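You operate a simulated robot arm through the tools that you are given. There is no shell and no other tool. Be economical: measure what you need, move in short steps, check, and stop when the job is done.

You run a simulated two-armed robot. Do the job below in one go: nothing can be reset, and whatever is moved stays where it is left.

JOB
On the top of the white bench, fold the cloth rag in half.

The check looks at the end state, three seconds after you hand in, the way a careful person would. Anything else that was tipped, shoved, dropped, spilled or broken makes it a failure. Flat cloth is picked up by pressing the open fingertips on it (5 to 10 N) and closing them slowly along it; thin cloth reads only 2 to 8 mm in the jaws.

ROBOT AND FRAMES
Two 7-joint arms with two-finger grippers on one trunk, on a base that drives. Base frame: it is fixed to the floor where the robot stands at the start and does not move with it; the origin is under the middle of the robot, x ahead of it, y to its left, z up; the surface under the hand at the start is at about z = 85. Lengths are in cm, angles in degrees, forces in N, time in s.
The left shoulder is at the start at [4.6, 16, 110.5], the right one opposite. With the tool pointing down near the work surface each hand reaches from about 30 to 74 cm from the robot's upright axis, wherever it stands, measured 20 degrees to its own side. Places, roughly: top of the white bench [50, 20, 80]. Payload 2.45 kg a hand.
The TCP of each hand is the grasp point between the finger pads, 2.6 cm short of the fingertips. In the tool frame z runs along the fingers and y along their closing line. The gripper opens to 9.6 cm. The gripper's body begins 6.9 cm behind the TCP.
Orientation is that of the tool frame in the base frame, as a unit quaternion [x, y, z, w]. With the fingers straight down and closing along the base's y, the tool's x points along the base's -x, its y along +y and its z along -z.

CONTROLS
- The arms move only by the tool step_arm. It takes "left_steps", "right_steps" or both (then of equal length, played together; a hand with none holds still); each is a list that holds one entry, the list of rows, each a list of 7 numbers: the shift along the tool's x, y, z in cm, then the turn, a rotation vector about the tool's x, y, z in degrees, then the closure, from 0 (fully open) to 1 (shut). In form: [[[x, y, z, rx, ry, rz, gripper], ...]]. A call has 1 to 8 rows; each row is the pose to reach, as a shift and turn from the pose commanded when the call began, along the tool's axes at that moment. A row lasts 0.2 s, in which the tool goes at most 5 cm and 8.6 degrees; a call with a longer step from one row to the next is refused whole, and so is a gripper value outside its range. Where a pose cannot be reached the arm comes as near as it can. A force on the tool above 40 N (or 10 N above the force at the start of the call, whichever is more), or a blocked arm, ends the call early, and 0.2 s more pass. Each finger halts on what it meets, pressing with about 30 N; the grip force reading is that of the motor and also rises with nothing between the fingers. The clock runs only during rows and for 0.2 s after the last one: add rows that repeat a pose to give the fingers time. The reply holds the time, the measured pose of the TCP, the force on the tool along the base axes, the opening and the grip force, in the units named above and with some noise, with the torque about the TCP (base axes, N m) and any sound that the robot's microphone picked up.
- Cameras (640 x 400 px; columns grow to the right, rows downward): "scene" is now at [11.48, 0.66, 156.81]; the picture's right is [0.11, -0.99, -0.00], its down [-0.86, -0.09, -0.51] and it looks along [0.50, 0.06, -0.86] (base axes); focal length 261 px, centre (320, 200). "left" rides on the left gripper at [8.2, -0.3, -9.8] in its tool frame; the picture's right is [0.04, 1.00, 0.00], its down [-0.73, 0.03, -0.68] and it looks along [-0.68, 0.03, 0.73] (tool axes); focal length 256 px, centre (320, 200). "right" rides on the right gripper at [8.2, 0.3, -9.8] in its tool frame; the picture's right is [-0.04, 1.00, 0.00], its down [-0.73, -0.03, -0.68] and it looks along [-0.68, -0.03, 0.73] (tool axes); focal length 256 px, centre (320, 200). There is no depth. A picture from a camera that has moved, and an enlarged one, comes with that camera's place and axes in the base frame and with its lens.
- get_image(camera): a new picture of that camera. It takes no simulated time.
- move_column(by): slides the trunk up (or, below 0, down) by that many cm; the arms and the scene camera ride with it, the base frame stays. It gives what a move gives, with no picture.
- drive_base(legs): drives the robot by 1 to 6 legs, each [ahead, left, turn to the left] in cm, cm and degrees, along the robot's own axes; the way and the turn of a leg run together, so that a leg with both is an arc; at most 150 cm and 180 degrees a leg. The arms and the cameras ride along, it lands a little off, and it stops where it bumps. It gives what a move gives.
- aim_head(pan, tilt): turns the head with the scene camera to pan (to the left, within 120 degrees either way) and tilt (down, from -29 to 69), counted from straight ahead of the robot. It gives what a move gives.
- inspect(camera, box): a new picture of the part [left, top, right, bottom] of that camera's present view, enlarged. It takes no simulated time.
- job_done(): hands the job in; it is judged then, once.

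Go step by step. Nothing tells you exact positions but the pictures and the camera data: compare them with the known pose of the tool, close in by small moves and look again before you grip or let go. The budget is 120 turns and 92 pictures, counting those below and the enlarged ones. Unless the task says otherwise, let go and move clear before handing in, and close with one line.

The tools are called after "Call:" as name(argument=value, ...) on one line, values as JSON. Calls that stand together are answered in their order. step_arm: Moves the arms, as the interface text tells. Its arguments: {"type":"object","properties":{"left_steps":{"type":"array"},"right_steps":{"type":"array"}},"required":[]} The other tools are called the same way: move_column (by) slides the trunk up or down; drive_base (legs) drives the base; aim_head (pan, tilt) turns the head that bears the scene camera; get_image (camera) takes a picture; inspect (camera, box) takes an enlarged picture of a part of a camera's view; job_done () hands the job in.

At the start:

```text
time: 0.0
left_tcp_pos: [53.73, 7.47, 103.86]
left_tcp_rot: [-0.001, 1.0, 0.001, -0.001]
left_wrist_force: [0.7, 0.5, 0.7]
left_torque: [0.0, -0.03, 0.01]
left_opening: 9.61
left_grip_force: 0.1
right_tcp_pos: [37.27, -25.79, 108.94]
right_tcp_rot: [0.0, 1.0, 0.0, -0.002]
right_wrist_force: [-0.7, -0.2, -0.6]
right_torque: [0.04, 0.0, -0.01]
right_opening: 9.61
right_grip_force: 0.0
trunk travel left (down, up): [-27.5, 29.2]
robot x, y, heading: [0.08, -0.07, -0.2]
head pan, tilt: [6.3, 59.3]
```

scene: 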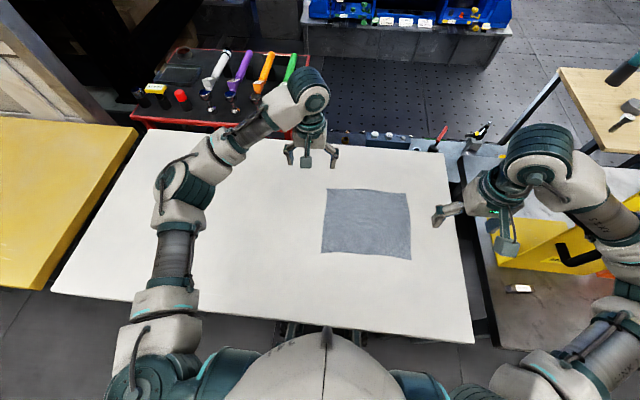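
right: 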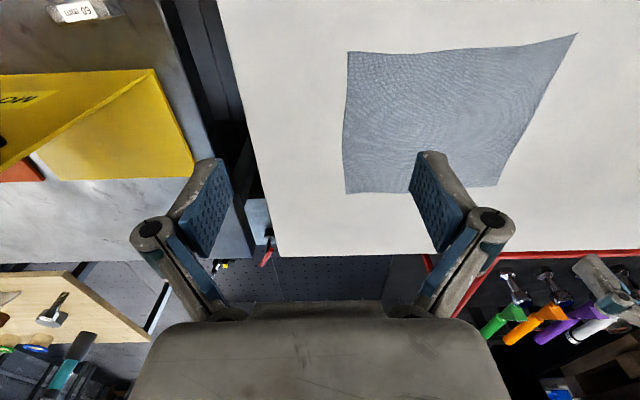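
left: 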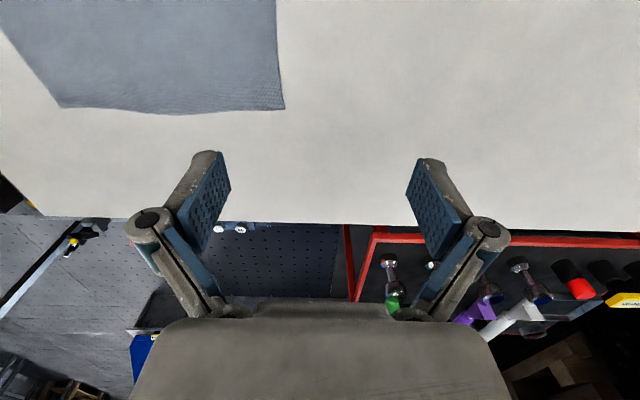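

The rag lies flat on the bench, spanning roughly x 36–59, y −22 to 4 (assuming the top is at z≈85). I plan to pinch the two near corners, one per hand, and carry them over to the far edge. First I bring both hands above the near corners.

Call:
step_arm(left_steps=[[[3.2, -1.3, 1.4, 0, 0, 0, 0.2], [6.4, -2.6, 2.8, 0, 0, 0, 0.4], [9.6, -3.9, 4.2, 0, 0, 0, 0.6], [12.8, -5.2, 5.6, 0, 0, 0, 0.64], [16, -6.5, 7, 0, 0, 0, 0.64], [16, -6.5, 7, 0, 0, 0, 0.64]]], right_steps=[[[0, 1.3, 2.4, 0, 0, 0, 0.2], [0, 2.6, 4.8, 0, 0, 0, 0.4], [0, 3.9, 7.2, 0, 0, 0, 0.6], [0, 5.2, 9.6, 0, 0, 0, 0.64], [0, 6.3, 12, 0, 0, 0, 0.64], [0, 6.3, 12, 0, 0, 0, 0.64]]])

```text
time: 1.4
left_tcp_pos: [37.42, 1.06, 97.04]
left_tcp_rot: [-0.001, 1.0, 0.0, 0.002]
left_wrist_force: [-0.7, -0.1, 0.6]
left_torque: [-0.01, -0.01, -0.06]
left_opening: 3.46
left_grip_force: 0.0
right_tcp_pos: [36.98, -19.26, 97.07]
right_tcp_rot: [0.0, 1.0, 0.0, 0.001]
right_wrist_force: [-0.2, 0.0, 0.1]
right_torque: [0.01, -0.03, 0.01]
right_opening: 3.47
right_grip_force: 0.1
trunk travel left (down, up): [-27.5, 29.2]
robot x, y, heading: [0.03, -0.13, 0.1]
head pan, tilt: [6.3, 59.3]
```

Both hands should be about 9 cm above the corners; I check with all three cameras.

Call:
get_image(camera="scene")

Call:
get_image(camera="left")

Call:
get_image(camera="right")

```text
88 pictures are left
camera scene: at [11.43, 0.68, 156.82], right [0.11, -0.99, 0.0], down [-0.86, -0.09, -0.51], along [0.5, 0.06, -0.86], focal length 261 px, centre (320, 200)
```

scene: 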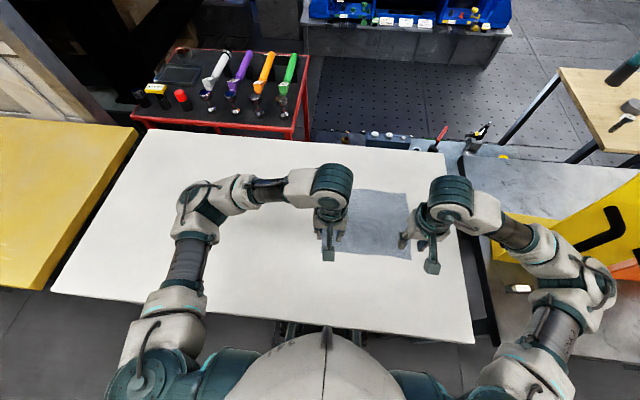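

```text
87 pictures are left
camera left: at [29.22, 0.78, 106.88], right [-0.04, 1.0, 0.0], down [0.73, 0.03, 0.68], along [0.68, 0.03, -0.73], focal length 256 px, centre (320, 200)
```

left: 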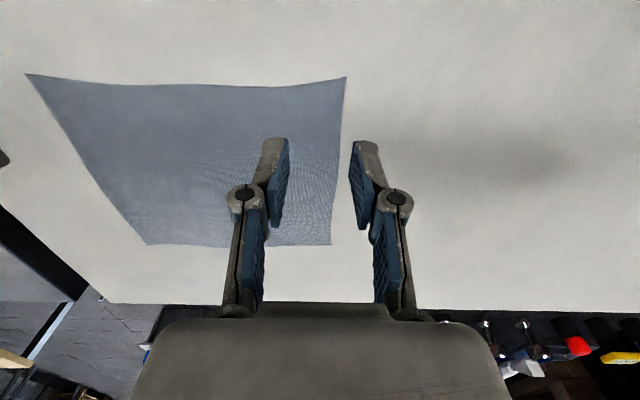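

```text
86 pictures are left
camera right: at [28.89, -18.82, 106.89], right [0.04, 1.0, 0.0], down [0.73, -0.03, 0.68], along [0.68, -0.03, -0.73], focal length 256 px, centre (320, 200)
```

right: 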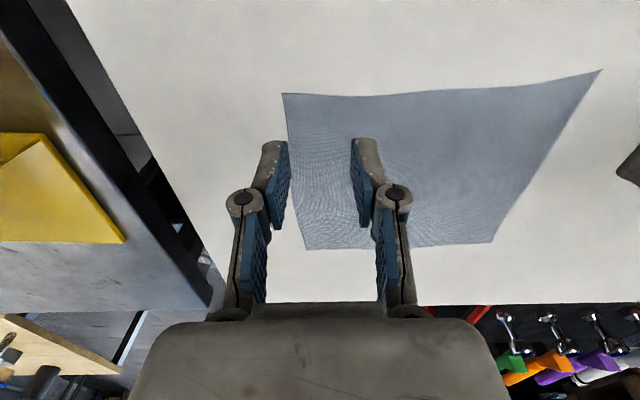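

The views agree that the top is at z=85, with near corners at L (36.0, 3.2) and R (36.8, −22.4), and far corners at (58.1, 3.6) and (58.7, −22.3). I shift slightly and descend to just above the cloth.

Call:
step_arm(left_steps=[[[0, -0.4, 3, 0, 0, 0, 0.64], [0, -0.8, 6, 0, 0, 0, 0.64], [0, -0.8, 8, 0, 0, 0, 0.64], [0, -0.8, 8.7, 0, 0, 0, 0.64], [0, -0.8, 8.7, 0, 0, 0, 0.64]]], right_steps=[[[-0.5, -0.2, 3, 0, 0, 0, 0.64], [-1, -0.25, 6, 0, 0, 0, 0.64], [-1, -0.25, 8, 0, 0, 0, 0.64], [-1, -0.25, 8.7, 0, 0, 0, 0.64], [-1, -0.25, 8.7, 0, 0, 0, 0.64]]])

Call:
get_image(camera="left")

Call:
get_image(camera="right")

```text
time: 2.6
left_tcp_pos: [37.45, 0.21, 88.37]
left_tcp_rot: [-0.001, 1.0, 0.001, 0.002]
left_wrist_force: [-0.8, 0.5, 0.0]
left_torque: [0.0, -0.01, 0.02]
left_opening: 3.46
left_grip_force: 0.1
right_tcp_pos: [37.91, -19.58, 88.37]
right_tcp_rot: [0.0, 1.0, 0.0, 0.002]
right_wrist_force: [0.2, -0.1, 0.0]
right_torque: [-0.01, 0.0, 0.01]
right_opening: 3.46
right_grip_force: 0.1
trunk travel left (down, up): [-27.5, 29.2]
robot x, y, heading: [-0.17, -0.12, -0.0]
head pan, tilt: [6.3, 59.3]
```

```text
85 pictures are left
camera left: at [29.27, -0.13, 98.19], right [-0.04, 1.0, 0.0], down [0.73, 0.03, 0.68], along [0.68, 0.03, -0.73], focal length 256 px, centre (320, 200)
```

left: 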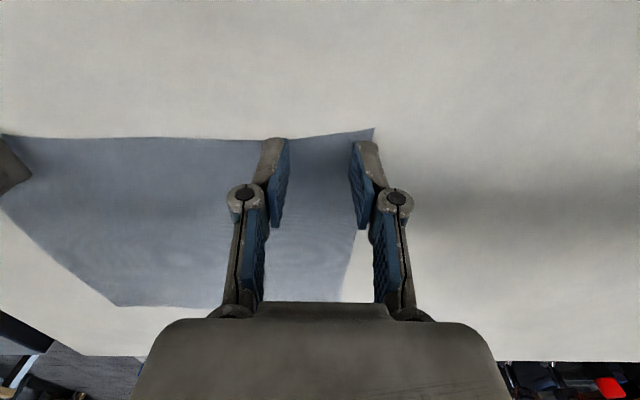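

```text
84 pictures are left
camera right: at [29.89, -19.19, 98.16], right [0.04, 1.0, 0.0], down [0.73, -0.03, 0.68], along [0.68, -0.03, -0.73], focal length 256 px, centre (320, 200)
```

right: 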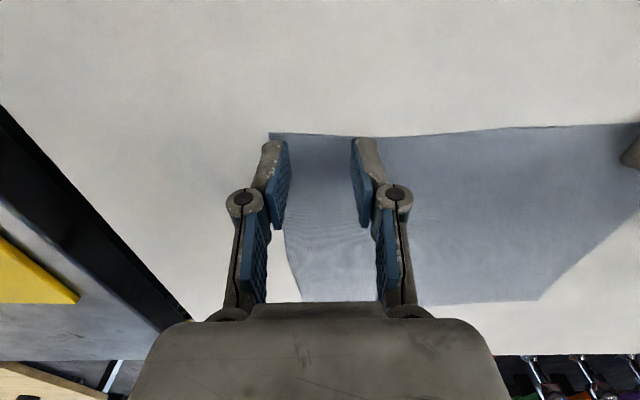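

The fingertips sit over both near corners. I shift 0.4 cm inward and press down gently, checking the force.

Call:
step_arm(left_steps=[[[-0.4, 0, 0, 0, 0, 0, 0.64], [-0.4, 0, 0.4, 0, 0, 0, 0.64], [-0.4, 0, 0.8, 0, 0, 0, 0.64], [-0.4, 0, 0.9, 0, 0, 0, 0.64]]], right_steps=[[[-0.4, 0, 0, 0, 0, 0, 0.64], [-0.4, 0, 0.4, 0, 0, 0, 0.64], [-0.4, 0, 0.8, 0, 0, 0, 0.64], [-0.4, 0, 0.9, 0, 0, 0, 0.64]]])

```text
time: 3.6
left_tcp_pos: [37.78, 0.1, 87.74]
left_tcp_rot: [-0.001, 1.0, 0.0, 0.003]
left_wrist_force: [1.6, 0.6, 12.2]
left_torque: [0.08, 0.02, 0.0]
left_opening: 3.56
left_grip_force: 0.0
right_tcp_pos: [38.31, -19.57, 87.73]
right_tcp_rot: [0.0, 1.0, 0.001, 0.004]
right_wrist_force: [1.9, 0.5, 15.6]
right_torque: [-0.11, 0.04, 0.04]
right_opening: 3.34
right_grip_force: 0.0
trunk travel left (down, up): [-27.5, 29.2]
robot x, y, heading: [0.24, 0.11, -0.2]
head pan, tilt: [6.3, 59.3]
```

Contact is made at 12 and 15 N, slightly too much. I ease off by about a millimetre and close slowly.

Call:
step_arm(left_steps=[[[0, 0, -0.09, 0, 0, 0, 0.66], [0, 0, -0.09, 0, 0, 0, 0.71], [0, 0, -0.09, 0, 0, 0, 0.76], [0, 0, -0.09, 0, 0, 0, 0.81], [0, 0, -0.09, 0, 0, 0, 0.86], [0, 0, -0.09, 0, 0, 0, 0.91], [0, 0, -0.09, 0, 0, 0, 0.96], [0, 0, -0.09, 0, 0, 0, 1]]], right_steps=[[[0, 0, -0.13, 0, 0, 0, 0.66], [0, 0, -0.13, 0, 0, 0, 0.71], [0, 0, -0.13, 0, 0, 0, 0.76], [0, 0, -0.13, 0, 0, 0, 0.81], [0, 0, -0.13, 0, 0, 0, 0.86], [0, 0, -0.13, 0, 0, 0, 0.91], [0, 0, -0.13, 0, 0, 0, 0.96], [0, 0, -0.13, 0, 0, 0, 1]]])

Call:
get_image(camera="left")

Call:
get_image(camera="right")

```text
time: 5.4
left_tcp_pos: [37.89, 0.15, 87.66]
left_tcp_rot: [0.0, 1.0, 0.0, 0.001]
left_wrist_force: [-0.6, -5.5, 15.4]
left_torque: [-0.25, 0.01, 0.0]
left_opening: 0.11
left_grip_force: 27.1
right_tcp_pos: [38.28, -19.52, 87.65]
right_tcp_rot: [0.0, 1.0, 0.0, 0.002]
right_wrist_force: [0.0, 6.6, 8.2]
right_torque: [0.07, 0.05, 0.03]
right_opening: 0.31
right_grip_force: 34.3
trunk travel left (down, up): [-27.5, 29.2]
robot x, y, heading: [0.21, 0.11, -0.1]
head pan, tilt: [6.3, 59.3]
```

```text
83 pictures are left
camera left: at [29.56, -0.16, 97.47], right [-0.04, 1.0, 0.0], down [0.73, 0.03, 0.68], along [0.68, 0.03, -0.73], focal length 256 px, centre (320, 200)
```

left: 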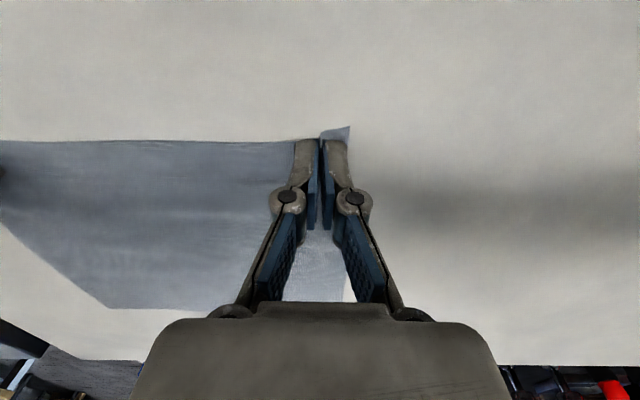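

```text
82 pictures are left
camera right: at [30.08, -19.13, 97.41], right [0.04, 1.0, 0.0], down [0.73, -0.03, 0.68], along [0.68, -0.03, -0.73], focal length 256 px, centre (320, 200)
```

right: 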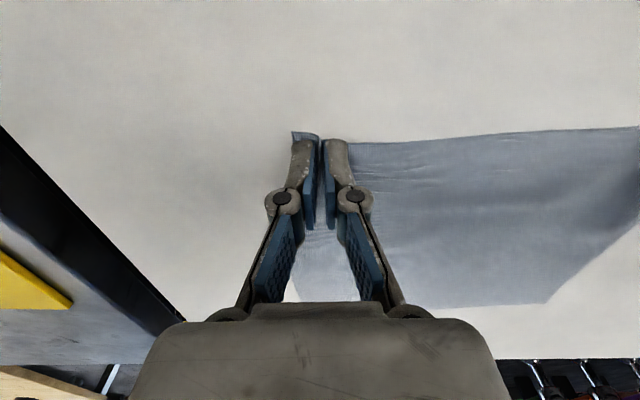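

The right hand reads 3 mm, so it holds cloth. The left reads only about 1 mm and is doubtful. I lift a little and look.

Call:
step_arm(left_steps=[[[0, 0, -0.8, 0, 0, 0, 1], [0, 0, -1.6, 0, 0, 0, 1], [0, 0, -2.5, 0, 0, 0, 1]]], right_steps=[[[0, 0, -0.8, 0, 0, 0, 1], [0, 0, -1.6, 0, 0, 0, 1], [0, 0, -2.5, 0, 0, 0, 1]]])

Call:
get_image(camera="left")

Call:
get_image(camera="right")

```text
time: 6.2
left_tcp_pos: [37.89, 0.18, 90.01]
left_tcp_rot: [-0.001, 1.0, 0.0, 0.001]
left_wrist_force: [0.1, -8.5, 1.7]
left_torque: [-0.2, -0.02, 0.03]
left_opening: 0.17
left_grip_force: 31.7
right_tcp_pos: [38.41, -19.58, 90.09]
right_tcp_rot: [0.0, 1.0, 0.0, 0.001]
right_wrist_force: [-0.4, 8.4, 1.3]
right_torque: [0.17, 0.01, 0.06]
right_opening: 0.18
right_grip_force: 31.7
trunk travel left (down, up): [-27.5, 29.2]
robot x, y, heading: [-0.01, 0.17, -0.3]
head pan, tilt: [6.3, 59.3]
```

```text
81 pictures are left
camera left: at [29.66, -0.18, 99.9], right [-0.04, 1.0, 0.0], down [0.73, 0.03, 0.68], along [0.68, 0.03, -0.73], focal length 256 px, centre (320, 200)
```

left: 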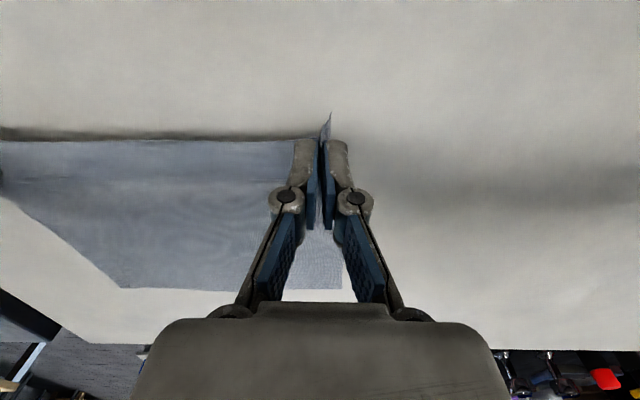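

```text
80 pictures are left
camera right: at [30.26, -19.21, 99.84], right [0.04, 1.0, 0.0], down [0.73, -0.03, 0.68], along [0.68, -0.03, -0.73], focal length 256 px, centre (320, 200)
```

right: 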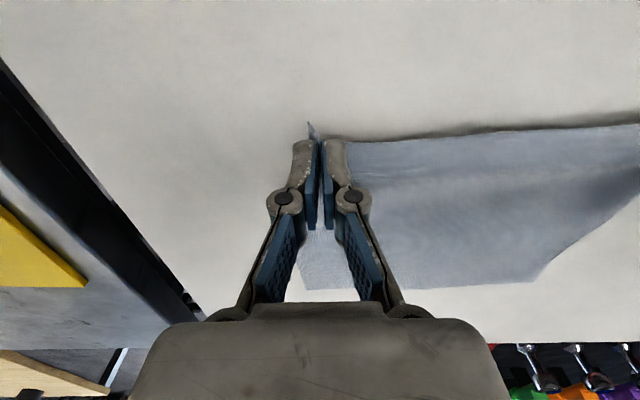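

Both hands hold the cloth, with about 8 N of tension between them. I ease them together slightly and carry the edge over in an arc. I also pitch the hands so that the gripped edge turns over with the fold.

Call:
step_arm(left_steps=[[[-2, -0.3, -3, 0, 0, 0, 1], [-4.6, -0.4, -5.3, 0, 0, 0, 1], [-7.6, -0.4, -6.2, 0, 8, 0, 1], [-10.6, -0.4, -6.0, 0, 16, 0, 1], [-13.3, -0.4, -5, 0, 24, 0, 1], [-15.6, -0.4, -3.7, 0, 32, 0, 1], [-17.4, -0.4, -2.2, 0, 40, 0, 1], [-18.7, -0.4, -0.7, 0, 48, 0, 1]]], right_steps=[[[-2, 0.3, -3, 0, 0, 0, 1], [-4.6, 0.4, -5.3, 0, 0, 0, 1], [-7.6, 0.4, -6.2, 0, 8, 0, 1], [-10.6, 0.4, -6.0, 0, 16, 0, 1], [-13.3, 0.4, -5, 0, 24, 0, 1], [-15.6, 0.4, -3.7, 0, 32, 0, 1], [-17.4, 0.4, -2.2, 0, 40, 0, 1], [-18.7, 0.4, -0.7, 0, 48, 0, 1]]])

Call:
get_image(camera="scene")

Call:
get_image(camera="left")

Call:
get_image(camera="right")

```text
time: 8.0
left_tcp_pos: [48.56, -2.39, 88.6]
left_tcp_rot: [0.0, 0.914, -0.001, -0.406]
left_wrist_force: [-0.1, 0.3, 0.2]
left_torque: [0.01, -0.02, 0.0]
left_opening: 0.17
left_grip_force: 28.5
left hand out of reach, approached as far as the arm can: row 7, 8
right_tcp_pos: [54.81, -19.07, 91.27]
right_tcp_rot: [-0.003, 0.93, -0.002, -0.367]
right_wrist_force: [0.2, -0.6, -0.4]
right_torque: [-0.01, -0.01, -0.04]
right_opening: 0.37
right_grip_force: 26.4
right hand out of reach, approached as far as the arm can: row 7, 8
trunk travel left (down, up): [-27.5, 29.2]
robot x, y, heading: [-0.17, -0.11, -0.1]
head pan, tilt: [6.3, 59.3]
```

```text
79 pictures are left
camera scene: at [11.71, 0.93, 156.78], right [0.11, -0.99, 0.0], down [-0.86, -0.1, -0.51], along [0.5, 0.06, -0.86], focal length 261 px, centre (320, 200)
```

scene: 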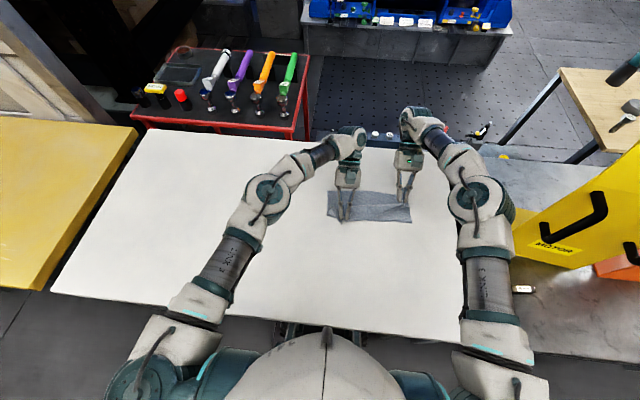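

```text
78 pictures are left
camera left: at [50.34, -2.65, 101.32], right [-0.03, 1.0, 0.03], down [1.0, 0.03, -0.09], along [-0.09, 0.02, -1.0], focal length 256 px, centre (320, 200)
```

left: 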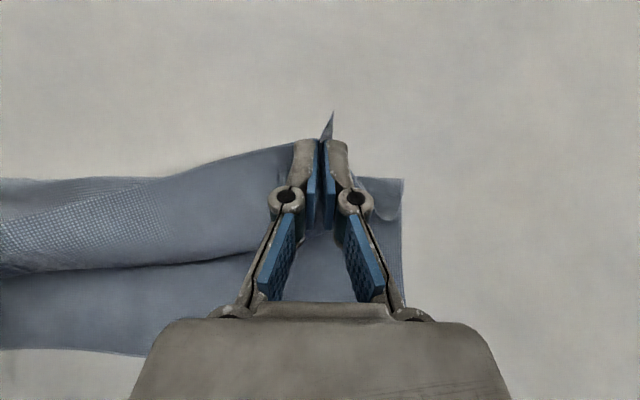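

```text
77 pictures are left
camera right: at [55.56, -18.57, 104.02], right [0.02, 1.0, -0.03], down [1.0, -0.02, 0.0], along [0.0, -0.03, -1.0], focal length 256 px, centre (320, 200)
```

right: 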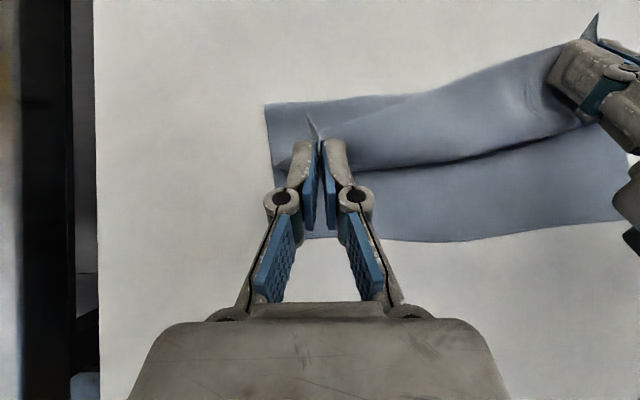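

The fold is forming well, with the crease near x≈48. The tilted hands run out of reach before the far edge, so I check whether the base has room to drive forward.

Call:
aim_head(pan=0, tilt=69)

Call:
get_image(camera="scene")

```text
time: 8.7
left_tcp_pos: [48.58, -2.61, 88.52]
left_tcp_rot: [-0.001, 0.915, 0.001, -0.405]
left_wrist_force: [0.6, -0.4, -0.1]
left_torque: [0.11, 0.01, -0.11]
left_opening: 0.35
left_grip_force: 36.6
right_tcp_pos: [54.78, -19.08, 91.33]
right_tcp_rot: [-0.002, 0.93, -0.001, -0.368]
right_wrist_force: [-0.6, -1.0, -0.6]
right_torque: [-0.05, 0.01, 0.02]
right_opening: 0.54
right_grip_force: 31.6
trunk travel left (down, up): [-27.5, 29.2]
robot x, y, heading: [-0.0, 0.29, -0.1]
head pan, tilt: [0.0, 68.8]
```

```text
76 pictures are left
camera scene: at [10.58, -0.07, 155.79], right [0.0, -1.0, 0.0], down [-0.93, 0.0, -0.36], along [0.36, 0.0, -0.93], focal length 261 px, centre (320, 200)
```

scene: 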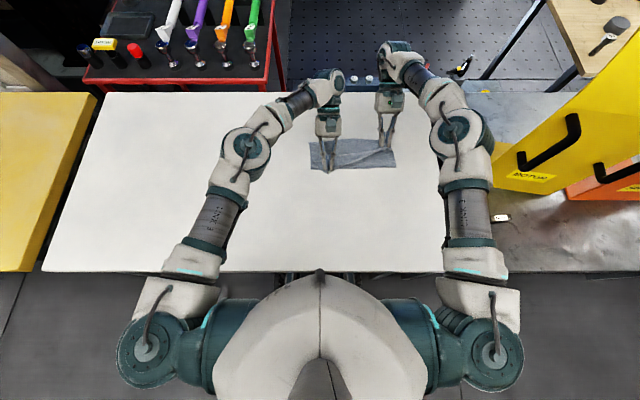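

The bench edge is close to the robot, so I won't drive. Instead I reduce the tilt so the hands can reach further.

Call:
step_arm(left_steps=[[[0, 0, -0.3, 0, -5, 0, 1], [0, 0, -0.6, 0, -10, 0, 1], [0, 0, -0.6, 0, -15, 0, 1], [0, 0, -0.6, 0, -20, 0, 1], [0, 0, -0.6, 0, -23, 0, 1]]], right_steps=[[[0, 0, 0, 0, -4, 0, 1], [0, 0, 0, 0, -8, 0, 1], [0, 0, 0, 0, -12, 0, 1], [0, 0, 0, 0, -16, 0, 1], [0, 0, 0, 0, -18, 0, 1]]])

```text
time: 9.9
left_tcp_pos: [48.72, -2.48, 88.87]
left_tcp_rot: [0.001, 0.977, 0.002, -0.215]
left_wrist_force: [1.2, 0.1, 1.7]
left_torque: [-0.06, 0.01, -0.01]
left_opening: 0.03
left_grip_force: 26.2
right_tcp_pos: [54.53, -19.16, 91.16]
right_tcp_rot: [-0.002, 0.976, 0.0, -0.217]
right_wrist_force: [0.2, -1.5, -0.9]
right_torque: [-0.01, 0.02, 0.03]
right_opening: 0.44
right_grip_force: 37.9
trunk travel left (down, up): [-27.5, 29.2]
robot x, y, heading: [-0.32, 0.45, -0.0]
head pan, tilt: [0.0, 68.8]
```

The commanded pose follows the reached pose, and both hands are now tilted about 25°. I carry both on to the far edge and lower them close to the cloth.

Call:
step_arm(left_steps=[[[-1.05, 0.8, -2.48, 0, 0, 0, 1], [-3.56, 1.6, -4.2, 0, 0, 0, 1], [-6.4, 2.2, -5.2, 0, 0, 0, 1], [-7.37, 2.4, -4.54, 0, 0, 0, 1], [-7.79, 2.4, -3.64, 0, 0, 0, 1]]], right_steps=[[[-0.37, 0, -0.39, 0, 0, 0, 1], [-1.27, 0, -0.82, 0, 0, 0, 1], [-2.36, 0, -1.1, 0, 0, 0, 1], [-3.32, 0, -0.45, 0, 0, 0, 1], [-3.79, 0, 0.55, 0, 0, 0, 1]]])

Call:
get_image(camera="scene")

Call:
get_image(camera="left")

Call:
get_image(camera="right")

```text
time: 11.1
left_tcp_pos: [57.84, -0.27, 88.68]
left_tcp_rot: [0.0, 0.976, -0.001, -0.216]
left_wrist_force: [-0.3, -15.6, 0.4]
left_torque: [-0.15, 0.01, 0.09]
left_opening: 0.12
left_grip_force: 28.4
right_tcp_pos: [57.79, -18.92, 89.16]
right_tcp_rot: [-0.003, 0.976, 0.0, -0.217]
right_wrist_force: [-0.1, 15.0, -1.0]
right_torque: [0.18, -0.03, -0.29]
right_opening: 0.33
right_grip_force: 31.4
trunk travel left (down, up): [-27.5, 29.2]
robot x, y, heading: [-0.06, -0.33, 0.4]
head pan, tilt: [0.0, 68.8]
```

```text
75 pictures are left
camera scene: at [10.64, -0.08, 155.77], right [0.0, -1.0, 0.0], down [-0.93, 0.0, -0.36], along [0.36, 0.0, -0.93], focal length 261 px, centre (320, 200)
```

scene: 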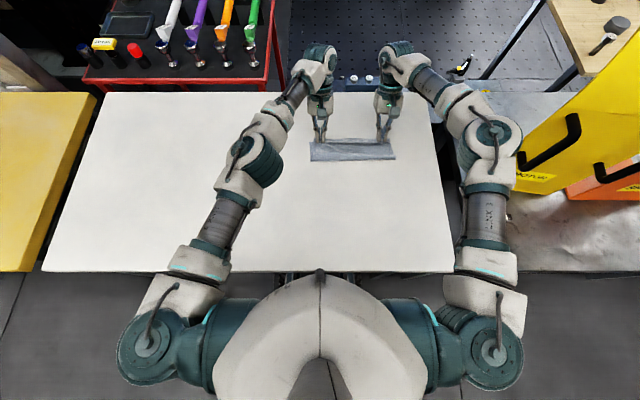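

```text
74 pictures are left
camera left: at [54.47, -0.6, 101.11], right [-0.04, 1.0, 0.02], down [0.95, 0.03, 0.31], along [0.31, 0.03, -0.95], focal length 256 px, centre (320, 200)
```

left: 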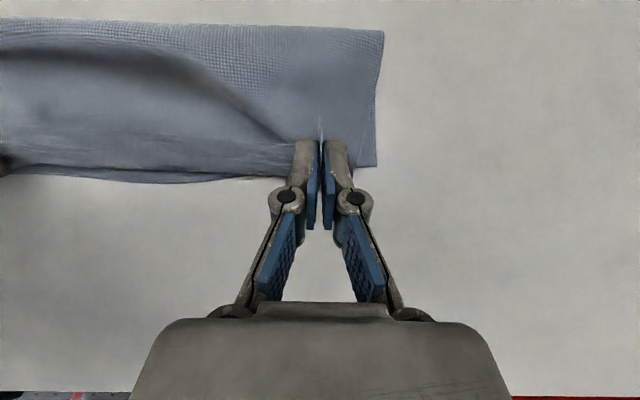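

```text
73 pictures are left
camera right: at [54.69, -18.61, 101.44], right [0.03, 1.0, -0.02], down [0.95, -0.02, 0.3], along [0.3, -0.02, -0.95], focal length 256 px, centre (320, 200)
```

right: 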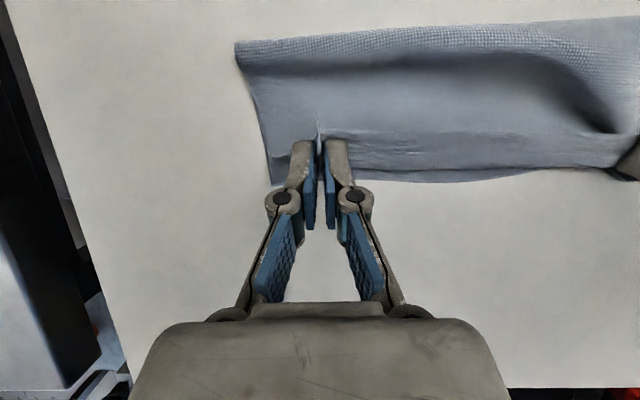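

The rag is doubled over with the edge between the hands at the far edge, but the tension is high at 15 N. I zoom in to see how the strip between the hands lies.

Call:
inspect(camera="right", box=[220, 10, 640, 270])

Call:
inspect(camera="left", box=[0, 10, 420, 270])

```text
1.52 times, centred on (430, 140) of right
camera zoom: at [54.69, -18.61, 101.44], right [0.03, 1.0, -0.02], down [0.95, -0.02, 0.3], along [0.3, -0.02, -0.95], focal length 390 px, centre (152, 291)
```

zoom: 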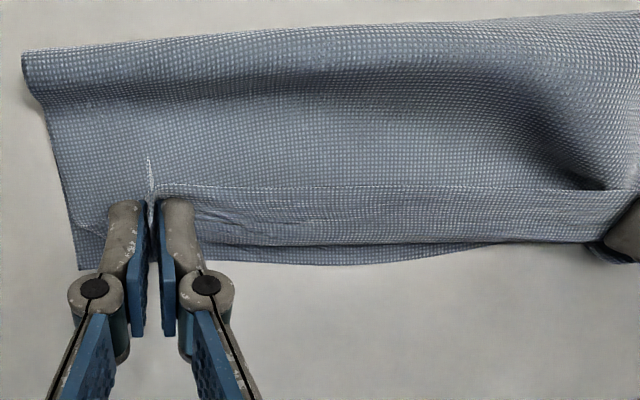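

```text
1.52 times, centred on (210, 140) of left
camera zoom: at [54.47, -0.6, 101.11], right [-0.04, 1.0, 0.02], down [0.95, 0.03, 0.31], along [0.31, 0.03, -0.95], focal length 390 px, centre (488, 291)
```

zoom: 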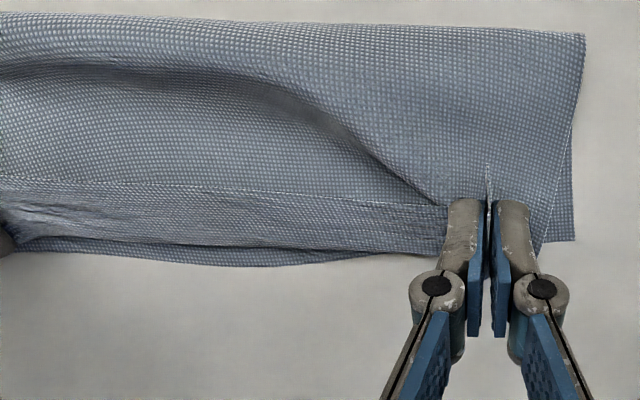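

The strip between the hands is turned back about 2.5 cm. I ease the tension and raise the hands slightly so the strip can unroll when released, then look before opening.

Call:
step_arm(left_steps=[[[0.6, -0.4, -0.6, 0, 0, 0, 1], [1.2, -0.7, -1.2, 0, 0, 0, 1], [1.96, -0.7, -1.84, 0, 0, 0, 1], [1.96, -0.7, -1.84, 0, 0, 0, 1]]], right_steps=[[[0.6, 0.4, -0.6, 0, 0, 0, 1], [1.2, 0.7, -1.2, 0, 0, 0, 1], [1.96, 0.7, -1.84, 0, 0, 0, 1], [1.96, 0.7, -1.84, 0, 0, 0, 1]]])

Call:
get_image(camera="right")

```text
time: 12.1
left_tcp_pos: [56.53, -0.97, 91.33]
left_tcp_rot: [-0.001, 0.977, 0.001, -0.215]
left_wrist_force: [-0.3, -0.5, -0.7]
left_torque: [0.01, -0.02, 0.01]
left_opening: 0.2
left_grip_force: 28.2
right_tcp_pos: [56.87, -18.49, 91.6]
right_tcp_rot: [-0.001, 0.976, -0.002, -0.217]
right_wrist_force: [0.6, 0.8, 1.6]
right_torque: [-0.03, -0.02, 0.01]
right_opening: 0.14
right_grip_force: 31.7
trunk travel left (down, up): [-27.5, 29.2]
robot x, y, heading: [-0.01, -0.1, 0.1]
head pan, tilt: [0.0, 68.8]
```

```text
70 pictures are left
camera right: at [53.64, -18.07, 103.93], right [0.03, 1.0, -0.02], down [0.95, -0.03, 0.3], along [0.3, -0.03, -0.95], focal length 256 px, centre (320, 200)
```

right: 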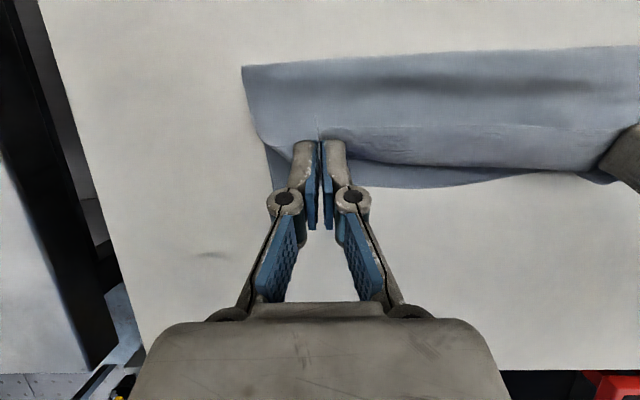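

The tension is gone. I release both hands in the air so the edge can spring open.

Call:
step_arm(left_steps=[[[0, 0, 0, 0, 0, 0, 0.8], [0, 0, 0, 0, 0, 0, 0.5], [0, 0, 0, 0, 0, 0, 0.3], [0, 0, 0, 0, 0, 0, 0.3], [0, 0, 0, 0, 0, 0, 0.3]]], right_steps=[[[0, 0, 0, 0, 0, 0, 0.8], [0, 0, 0, 0, 0, 0, 0.5], [0, 0, 0, 0, 0, 0, 0.3], [0, 0, 0, 0, 0, 0, 0.3], [0, 0, 0, 0, 0, 0, 0.3]]])

Call:
get_image(camera="right")

Call:
get_image(camera="left")

```text
time: 13.3
left_tcp_pos: [56.77, -1.05, 91.45]
left_tcp_rot: [-0.001, 0.976, 0.0, -0.216]
left_wrist_force: [-0.3, -0.1, -0.2]
left_torque: [-0.03, -0.02, -0.02]
left_opening: 6.75
left_grip_force: 0.1
right_tcp_pos: [56.82, -18.41, 91.57]
right_tcp_rot: [-0.002, 0.976, 0.0, -0.218]
right_wrist_force: [0.4, -0.5, 0.1]
right_torque: [0.02, 0.0, 0.0]
right_opening: 6.7
right_grip_force: 0.1
trunk travel left (down, up): [-27.5, 29.2]
robot x, y, heading: [0.26, 0.11, -0.1]
head pan, tilt: [0.0, 68.8]
```

```text
69 pictures are left
camera right: at [53.63, -18.04, 103.95], right [0.03, 1.0, -0.02], down [0.95, -0.03, 0.3], along [0.3, -0.03, -0.95], focal length 256 px, centre (320, 200)
```

right: 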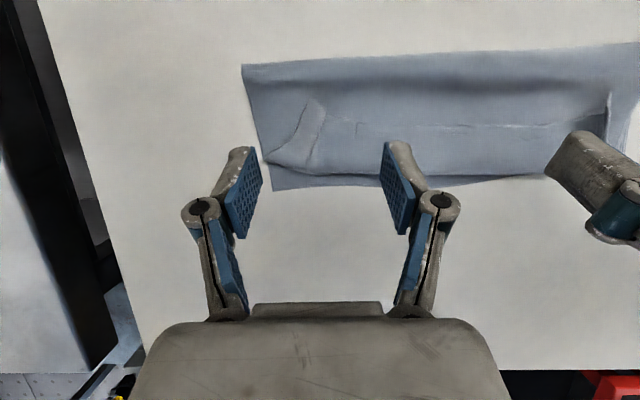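

```text
68 pictures are left
camera left: at [53.28, -1.36, 103.72], right [-0.04, 1.0, 0.02], down [0.95, 0.03, 0.31], along [0.31, 0.03, -0.95], focal length 256 px, centre (320, 200)
```

left: 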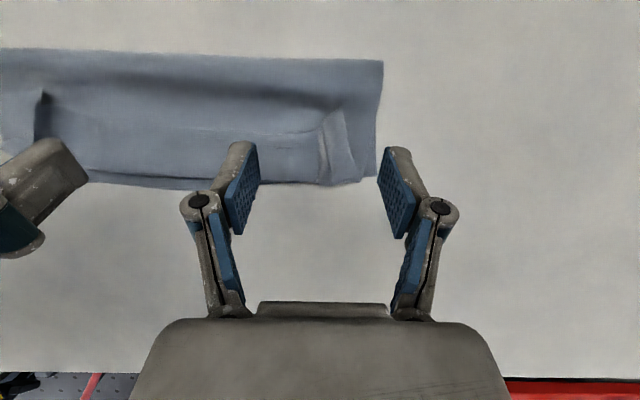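

After release the edge strip stays turned back, about 3 cm wide. I raise the hands clear, level them, and take a close look.

Call:
step_arm(left_steps=[[[2, 1, -2.5, 0, -5, 0, 0.3], [4, 2, -5, 0, -10, 0, 0.3], [6, 3, -6.5, 0, -17, 0, 0.3], [8, 4, -8, 0, -25, 0, 0.3]]], right_steps=[[[2, -1, -2.5, 0, -5, 0, 0.3], [4, -2, -5, 0, -10, 0, 0.3], [6, -3, -6.5, 0, -17, 0, 0.3], [8, -4, -8, 0, -25, 0, 0.3]]])

Call:
get_image(camera="left")

Call:
get_image(camera="right")

Call:
get_image(camera="scene")

```text
time: 14.3
left_tcp_pos: [51.99, 3.25, 102.19]
left_tcp_rot: [0.0, 1.0, 0.0, 0.003]
left_wrist_force: [-0.5, 0.7, 1.4]
left_torque: [-0.03, -0.01, -0.02]
left_opening: 6.71
left_grip_force: 0.0
right_tcp_pos: [52.69, -22.55, 102.24]
right_tcp_rot: [-0.002, 1.0, -0.001, 0.001]
right_wrist_force: [-1.2, 0.0, -0.3]
right_torque: [0.04, -0.01, 0.04]
right_opening: 6.7
right_grip_force: 0.1
trunk travel left (down, up): [-27.5, 29.2]
robot x, y, heading: [0.1, -0.09, 0.0]
head pan, tilt: [0.0, 68.8]
```

```text
67 pictures are left
camera left: at [43.75, 2.9, 112.04], right [-0.04, 1.0, 0.0], down [0.73, 0.03, 0.68], along [0.68, 0.03, -0.73], focal length 256 px, centre (320, 200)
```

left: 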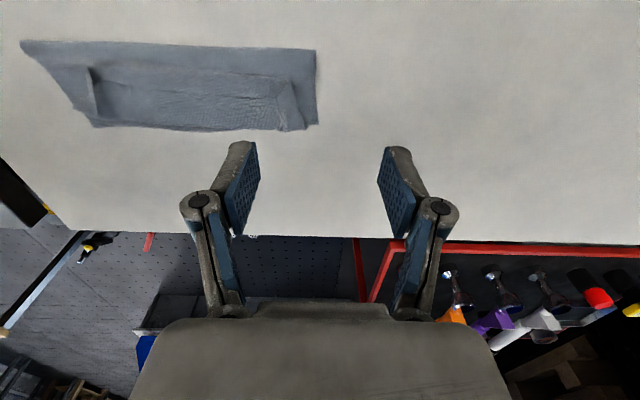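

```text
66 pictures are left
camera right: at [44.62, -22.14, 111.99], right [0.04, 1.0, 0.0], down [0.73, -0.03, 0.68], along [0.68, -0.03, -0.73], focal length 256 px, centre (320, 200)
```

right: 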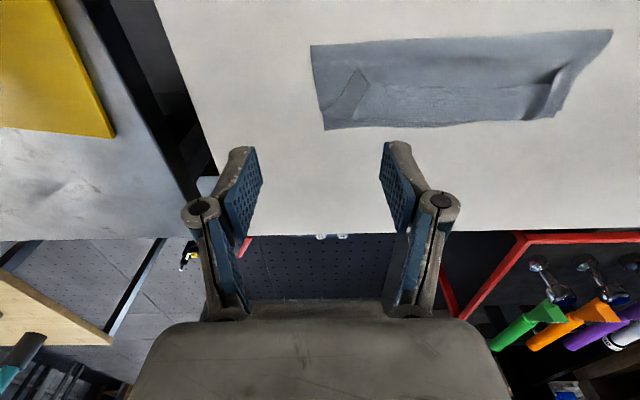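

```text
65 pictures are left
camera scene: at [10.06, -0.05, 155.83], right [0.0, -1.0, 0.0], down [-0.93, 0.0, -0.36], along [0.36, 0.0, -0.93], focal length 261 px, centre (320, 200)
```

scene: 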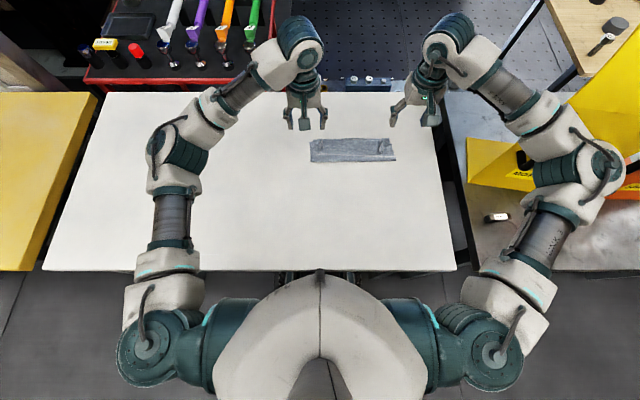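

Call:
inspect(camera="left", box=[10, 20, 330, 150])

Call:
inspect(camera="right", box=[300, 10, 620, 150])

Call:
inspect(camera="scene", box=[290, 120, 420, 180])

```text
2.00 times, centred on (170, 85) of left
camera zoom: at [43.75, 2.9, 112.04], right [-0.04, 1.0, 0.0], down [0.73, 0.03, 0.68], along [0.68, 0.03, -0.73], focal length 512 px, centre (620, 430)
```

zoom: 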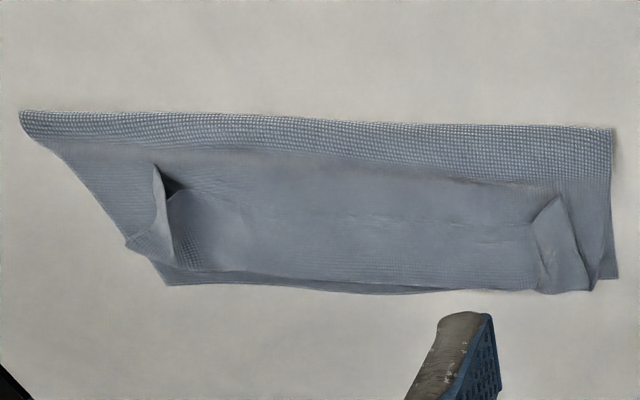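

```text
2.00 times, centred on (460, 80) of right
camera zoom: at [44.62, -22.14, 111.99], right [0.04, 1.0, 0.0], down [0.73, -0.03, 0.68], along [0.68, -0.03, -0.73], focal length 512 px, centre (40, 440)
```

zoom: 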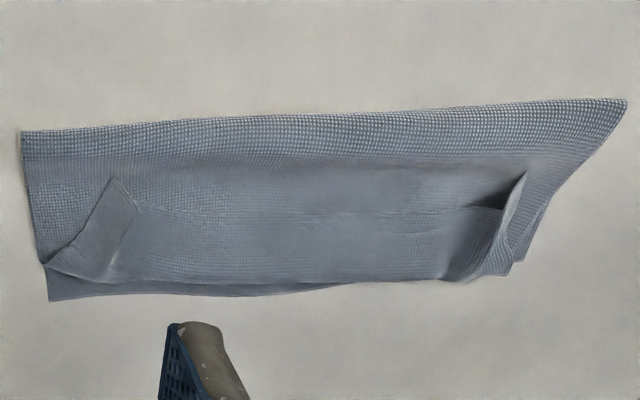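

```text
4.92 times, centred on (355, 150) of scene
camera zoom: at [10.06, -0.05, 155.83], right [0.0, -1.0, 0.0], down [-0.93, 0.0, -0.36], along [0.36, 0.0, -0.93], focal length 1284 px, centre (148, 446)
```

zoom: 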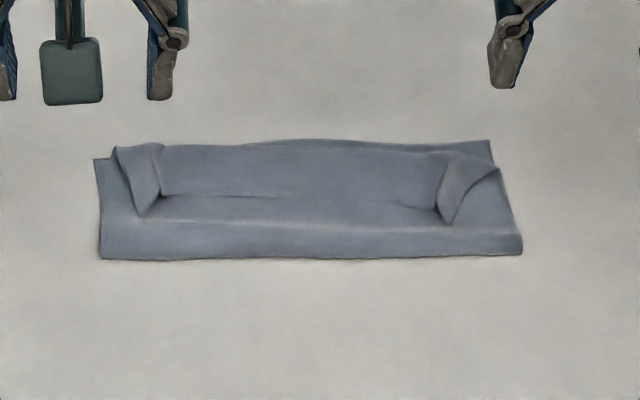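

The picture shows both cloth corners as standing ears pointing back, with tips near L (52.0, 0.1) and R (51.5, −18.5). I will re-grip just those tips and flip them to the far side, starting by hovering over them.

Call:
step_arm(left_steps=[[[0, -1.5, 3, 0, 0, 0, 0.4], [0, -2.9, 6, 0, 0, 0, 0.5], [0, -2.9, 9, 0, 0, 0, 0.58], [0, -2.9, 11, 0, 0, 0, 0.58], [0, -2.9, 11, 0, 0, 0, 0.58]]], right_steps=[[[0.7, 2, 3, 0, 0, 0, 0.4], [1.3, 3.8, 6, 0, 0, 0, 0.5], [1.3, 3.8, 9, 0, 0, 0, 0.58], [1.3, 3.8, 11, 0, 0, 0, 0.58], [1.3, 3.8, 11, 0, 0, 0, 0.58]]])

Call:
inspect(camera="left", box=[160, 80, 480, 280])

Call:
inspect(camera="right", box=[160, 80, 480, 280])

```text
time: 15.5
left_tcp_pos: [52.38, 0.28, 90.98]
left_tcp_rot: [-0.001, 1.0, 0.0, 0.001]
left_wrist_force: [0.3, 0.0, 0.2]
left_torque: [0.0, -0.01, -0.01]
left_opening: 4.02
left_grip_force: 0.0
right_tcp_pos: [51.63, -18.59, 91.29]
right_tcp_rot: [-0.002, 1.0, 0.0, -0.001]
right_wrist_force: [-0.4, 0.2, -0.1]
right_torque: [-0.02, 0.01, 0.0]
right_opening: 4.01
right_grip_force: 0.1
trunk travel left (down, up): [-27.5, 29.2]
robot x, y, heading: [-0.11, -0.18, 0.2]
head pan, tilt: [0.0, 68.8]
```

```text
2.00 times, centred on (320, 180) of left
camera zoom: at [44.15, -0.21, 100.7], right [-0.04, 1.0, 0.0], down [0.73, 0.03, 0.68], along [0.68, 0.03, -0.73], focal length 512 px, centre (320, 240)
```

zoom: 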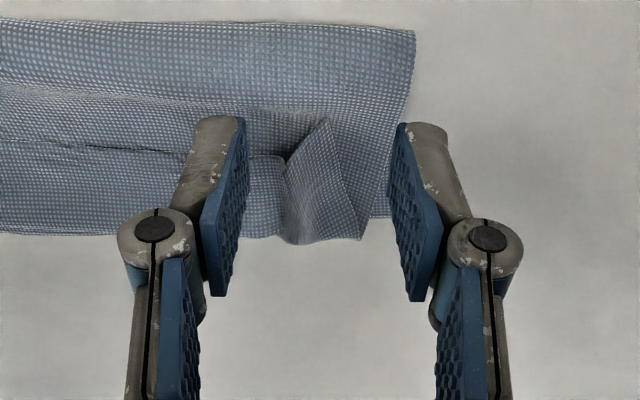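

```text
2.00 times, centred on (320, 180) of right
camera zoom: at [43.58, -18.28, 101.09], right [0.04, 1.0, 0.0], down [0.73, -0.03, 0.68], along [0.68, -0.03, -0.73], focal length 512 px, centre (320, 240)
```

zoom: 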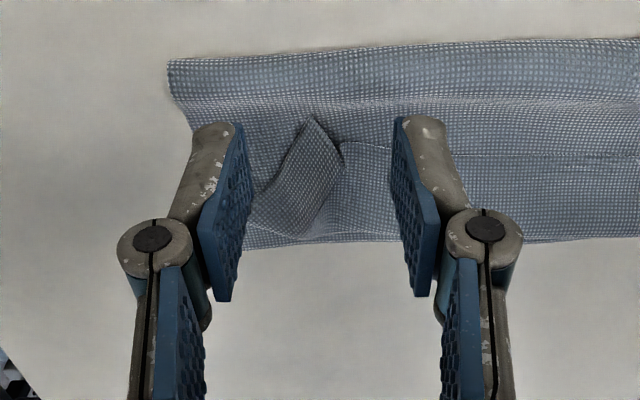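

The ear tips lie centrally between the open fingers. I lower until the fingertips are just above the folded cloth, then close slowly.

Call:
step_arm(left_steps=[[[0.3, 0, 1, 0, 0, 0, 0.58], [0.3, 0, 2, 0, 0, 0, 0.58], [0.3, 0, 2.5, 0, 0, 0, 0.58], [0.3, 0, 2.5, 0, 0, 0, 0.58]]], right_steps=[[[0, -0.2, 1, 0, 0, 0, 0.58], [0, -0.2, 2, 0, 0, 0, 0.58], [0, -0.2, 2.8, 0, 0, 0, 0.58], [0, -0.2, 2.8, 0, 0, 0, 0.58]]])

Call:
inspect(camera="left", box=[160, 80, 480, 280])

Call:
inspect(camera="right", box=[160, 80, 480, 280])

```text
time: 16.5
left_tcp_pos: [52.18, 0.33, 88.46]
left_tcp_rot: [0.0, 1.0, 0.001, 0.002]
left_wrist_force: [0.5, -0.2, 0.1]
left_torque: [-0.03, 0.02, -0.01]
left_opening: 4.04
left_grip_force: 0.0
right_tcp_pos: [51.65, -18.87, 88.45]
right_tcp_rot: [-0.002, 1.0, 0.0, -0.001]
right_wrist_force: [-1.4, -0.2, 0.4]
right_torque: [0.01, -0.02, -0.04]
right_opening: 4.04
right_grip_force: 0.0
trunk travel left (down, up): [-27.5, 29.2]
robot x, y, heading: [-0.3, -0.33, -0.1]
head pan, tilt: [0.0, 68.8]
```

```text
2.00 times, centred on (320, 180) of left
camera zoom: at [43.87, -0.06, 98.31], right [-0.04, 1.0, 0.0], down [0.73, 0.03, 0.68], along [0.68, 0.03, -0.73], focal length 512 px, centre (320, 240)
```

zoom: 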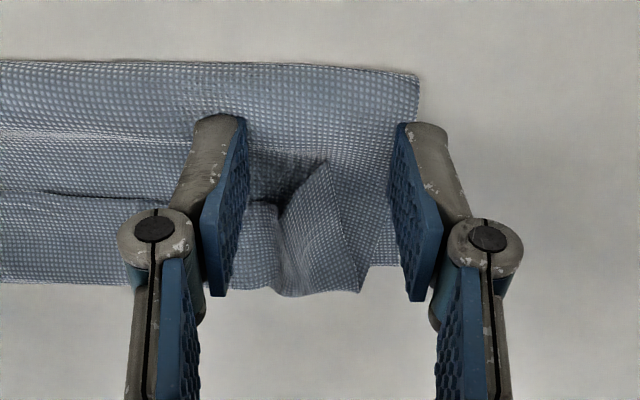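

```text
2.00 times, centred on (320, 180) of right
camera zoom: at [43.46, -18.53, 98.3], right [0.04, 1.0, 0.0], down [0.73, -0.03, 0.68], along [0.68, -0.02, -0.73], focal length 512 px, centre (320, 240)
```

zoom: 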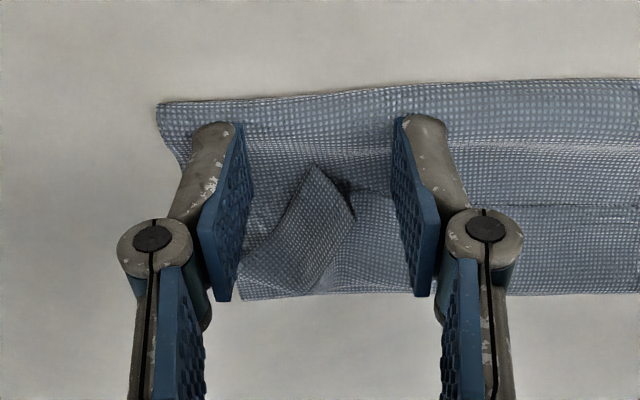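

The ear tips are low, at roughly z 86, so I go down to the lightest contact and close slowly.

Call:
step_arm(left_steps=[[[0, 0, 0.35, 0, 0, 0, 0.6], [0, 0, 0.35, 0, 0, 0, 0.66], [0, 0, 0.35, 0, 0, 0, 0.72], [0, 0, 0.35, 0, 0, 0, 0.78], [0, 0, 0.35, 0, 0, 0, 0.84], [0, 0, 0.35, 0, 0, 0, 0.9], [0, 0, 0.35, 0, 0, 0, 0.96], [0, 0, 0.35, 0, 0, 0, 1]]], right_steps=[[[-0.2, 0, 0.35, 0, 0, 0, 0.6], [-0.2, 0, 0.35, 0, 0, 0, 0.66], [-0.2, 0, 0.35, 0, 0, 0, 0.72], [-0.2, 0, 0.35, 0, 0, 0, 0.78], [-0.2, 0, 0.35, 0, 0, 0, 0.84], [-0.2, 0, 0.35, 0, 0, 0, 0.9], [-0.2, 0, 0.35, 0, 0, 0, 0.96], [-0.2, 0, 0.35, 0, 0, 0, 1]]])

Call:
inspect(camera="left", box=[160, 80, 480, 280])

Call:
inspect(camera="right", box=[160, 80, 480, 280])

```text
time: 18.3
left_tcp_pos: [52.07, 0.41, 88.07]
left_tcp_rot: [-0.001, 1.0, 0.001, 0.001]
left_wrist_force: [0.4, 0.3, -0.1]
left_torque: [0.01, 0.01, 0.01]
left_opening: 0.08
left_grip_force: 29.9
right_tcp_pos: [51.71, -18.9, 88.02]
right_tcp_rot: [-0.001, 1.0, 0.001, -0.001]
right_wrist_force: [0.6, -0.8, -0.2]
right_torque: [-0.01, 0.0, 0.0]
right_opening: 0.11
right_grip_force: 30.9
trunk travel left (down, up): [-27.5, 29.2]
robot x, y, heading: [-0.09, 0.58, 0.2]
head pan, tilt: [0.0, 68.8]
```

```text
2.00 times, centred on (320, 180) of left
camera zoom: at [43.88, -0.05, 97.96], right [-0.04, 1.0, 0.0], down [0.73, 0.03, 0.68], along [0.68, 0.03, -0.73], focal length 512 px, centre (320, 240)
```

zoom: 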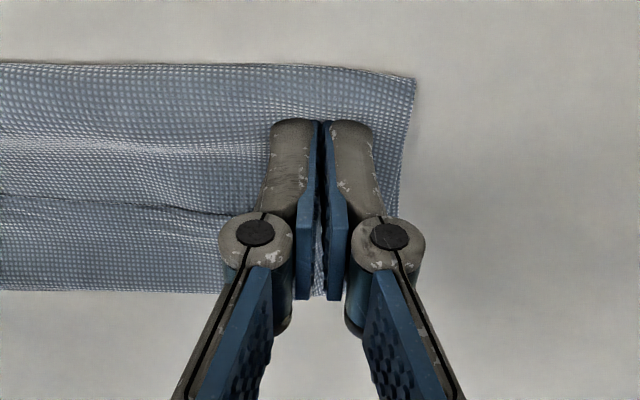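

```text
2.00 times, centred on (320, 180) of right
camera zoom: at [43.64, -18.52, 97.94], right [0.04, 1.0, 0.0], down [0.73, -0.03, 0.68], along [0.68, -0.03, -0.73], focal length 512 px, centre (320, 240)
```

zoom: 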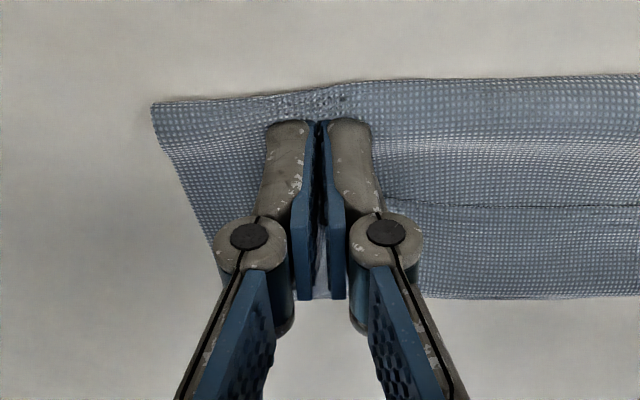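

It's unclear whether the tips are held, so I lift 2.5 cm and look.

Call:
step_arm(left_steps=[[[0, 0, -1, 0, 0, 0, 1], [0, 0, -2, 0, 0, 0, 1], [0, 0, -3, 0, 0, 0, 1]]], right_steps=[[[0, 0, -1, 0, 0, 0, 1], [0, 0, -2, 0, 0, 0, 1], [0, 0, -3, 0, 0, 0, 1]]])

Call:
get_image(camera="left")

Call:
get_image(camera="right")

```text
time: 19.1
left_tcp_pos: [52.19, 0.23, 91.12]
left_tcp_rot: [0.0, 1.0, 0.001, 0.002]
left_wrist_force: [-0.5, 0.0, 0.1]
left_torque: [0.0, -0.01, -0.01]
left_opening: 0.05
left_grip_force: 30.2
right_tcp_pos: [51.7, -18.84, 91.24]
right_tcp_rot: [-0.002, 1.0, -0.001, 0.0]
right_wrist_force: [0.2, 1.0, 0.1]
right_torque: [-0.01, -0.03, 0.03]
right_opening: 0.09
right_grip_force: 30.0
trunk travel left (down, up): [-27.5, 29.2]
robot x, y, heading: [0.04, -0.03, 0.0]
head pan, tilt: [0.0, 68.8]
```

```text
55 pictures are left
camera left: at [43.91, -0.08, 100.98], right [-0.04, 1.0, 0.0], down [0.73, 0.03, 0.68], along [0.68, 0.03, -0.73], focal length 256 px, centre (320, 200)
```

left: 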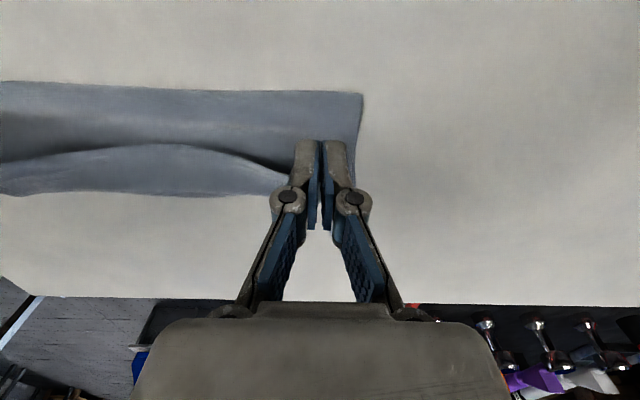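

```text
54 pictures are left
camera right: at [43.62, -18.47, 100.95], right [0.04, 1.0, 0.0], down [0.73, -0.03, 0.68], along [0.68, -0.03, -0.73], focal length 256 px, centre (320, 200)
```

right: 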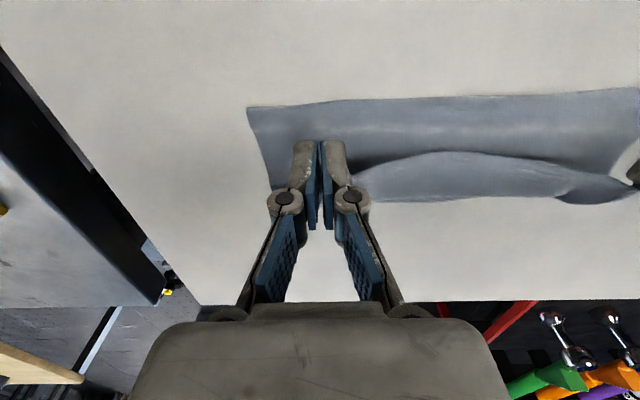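

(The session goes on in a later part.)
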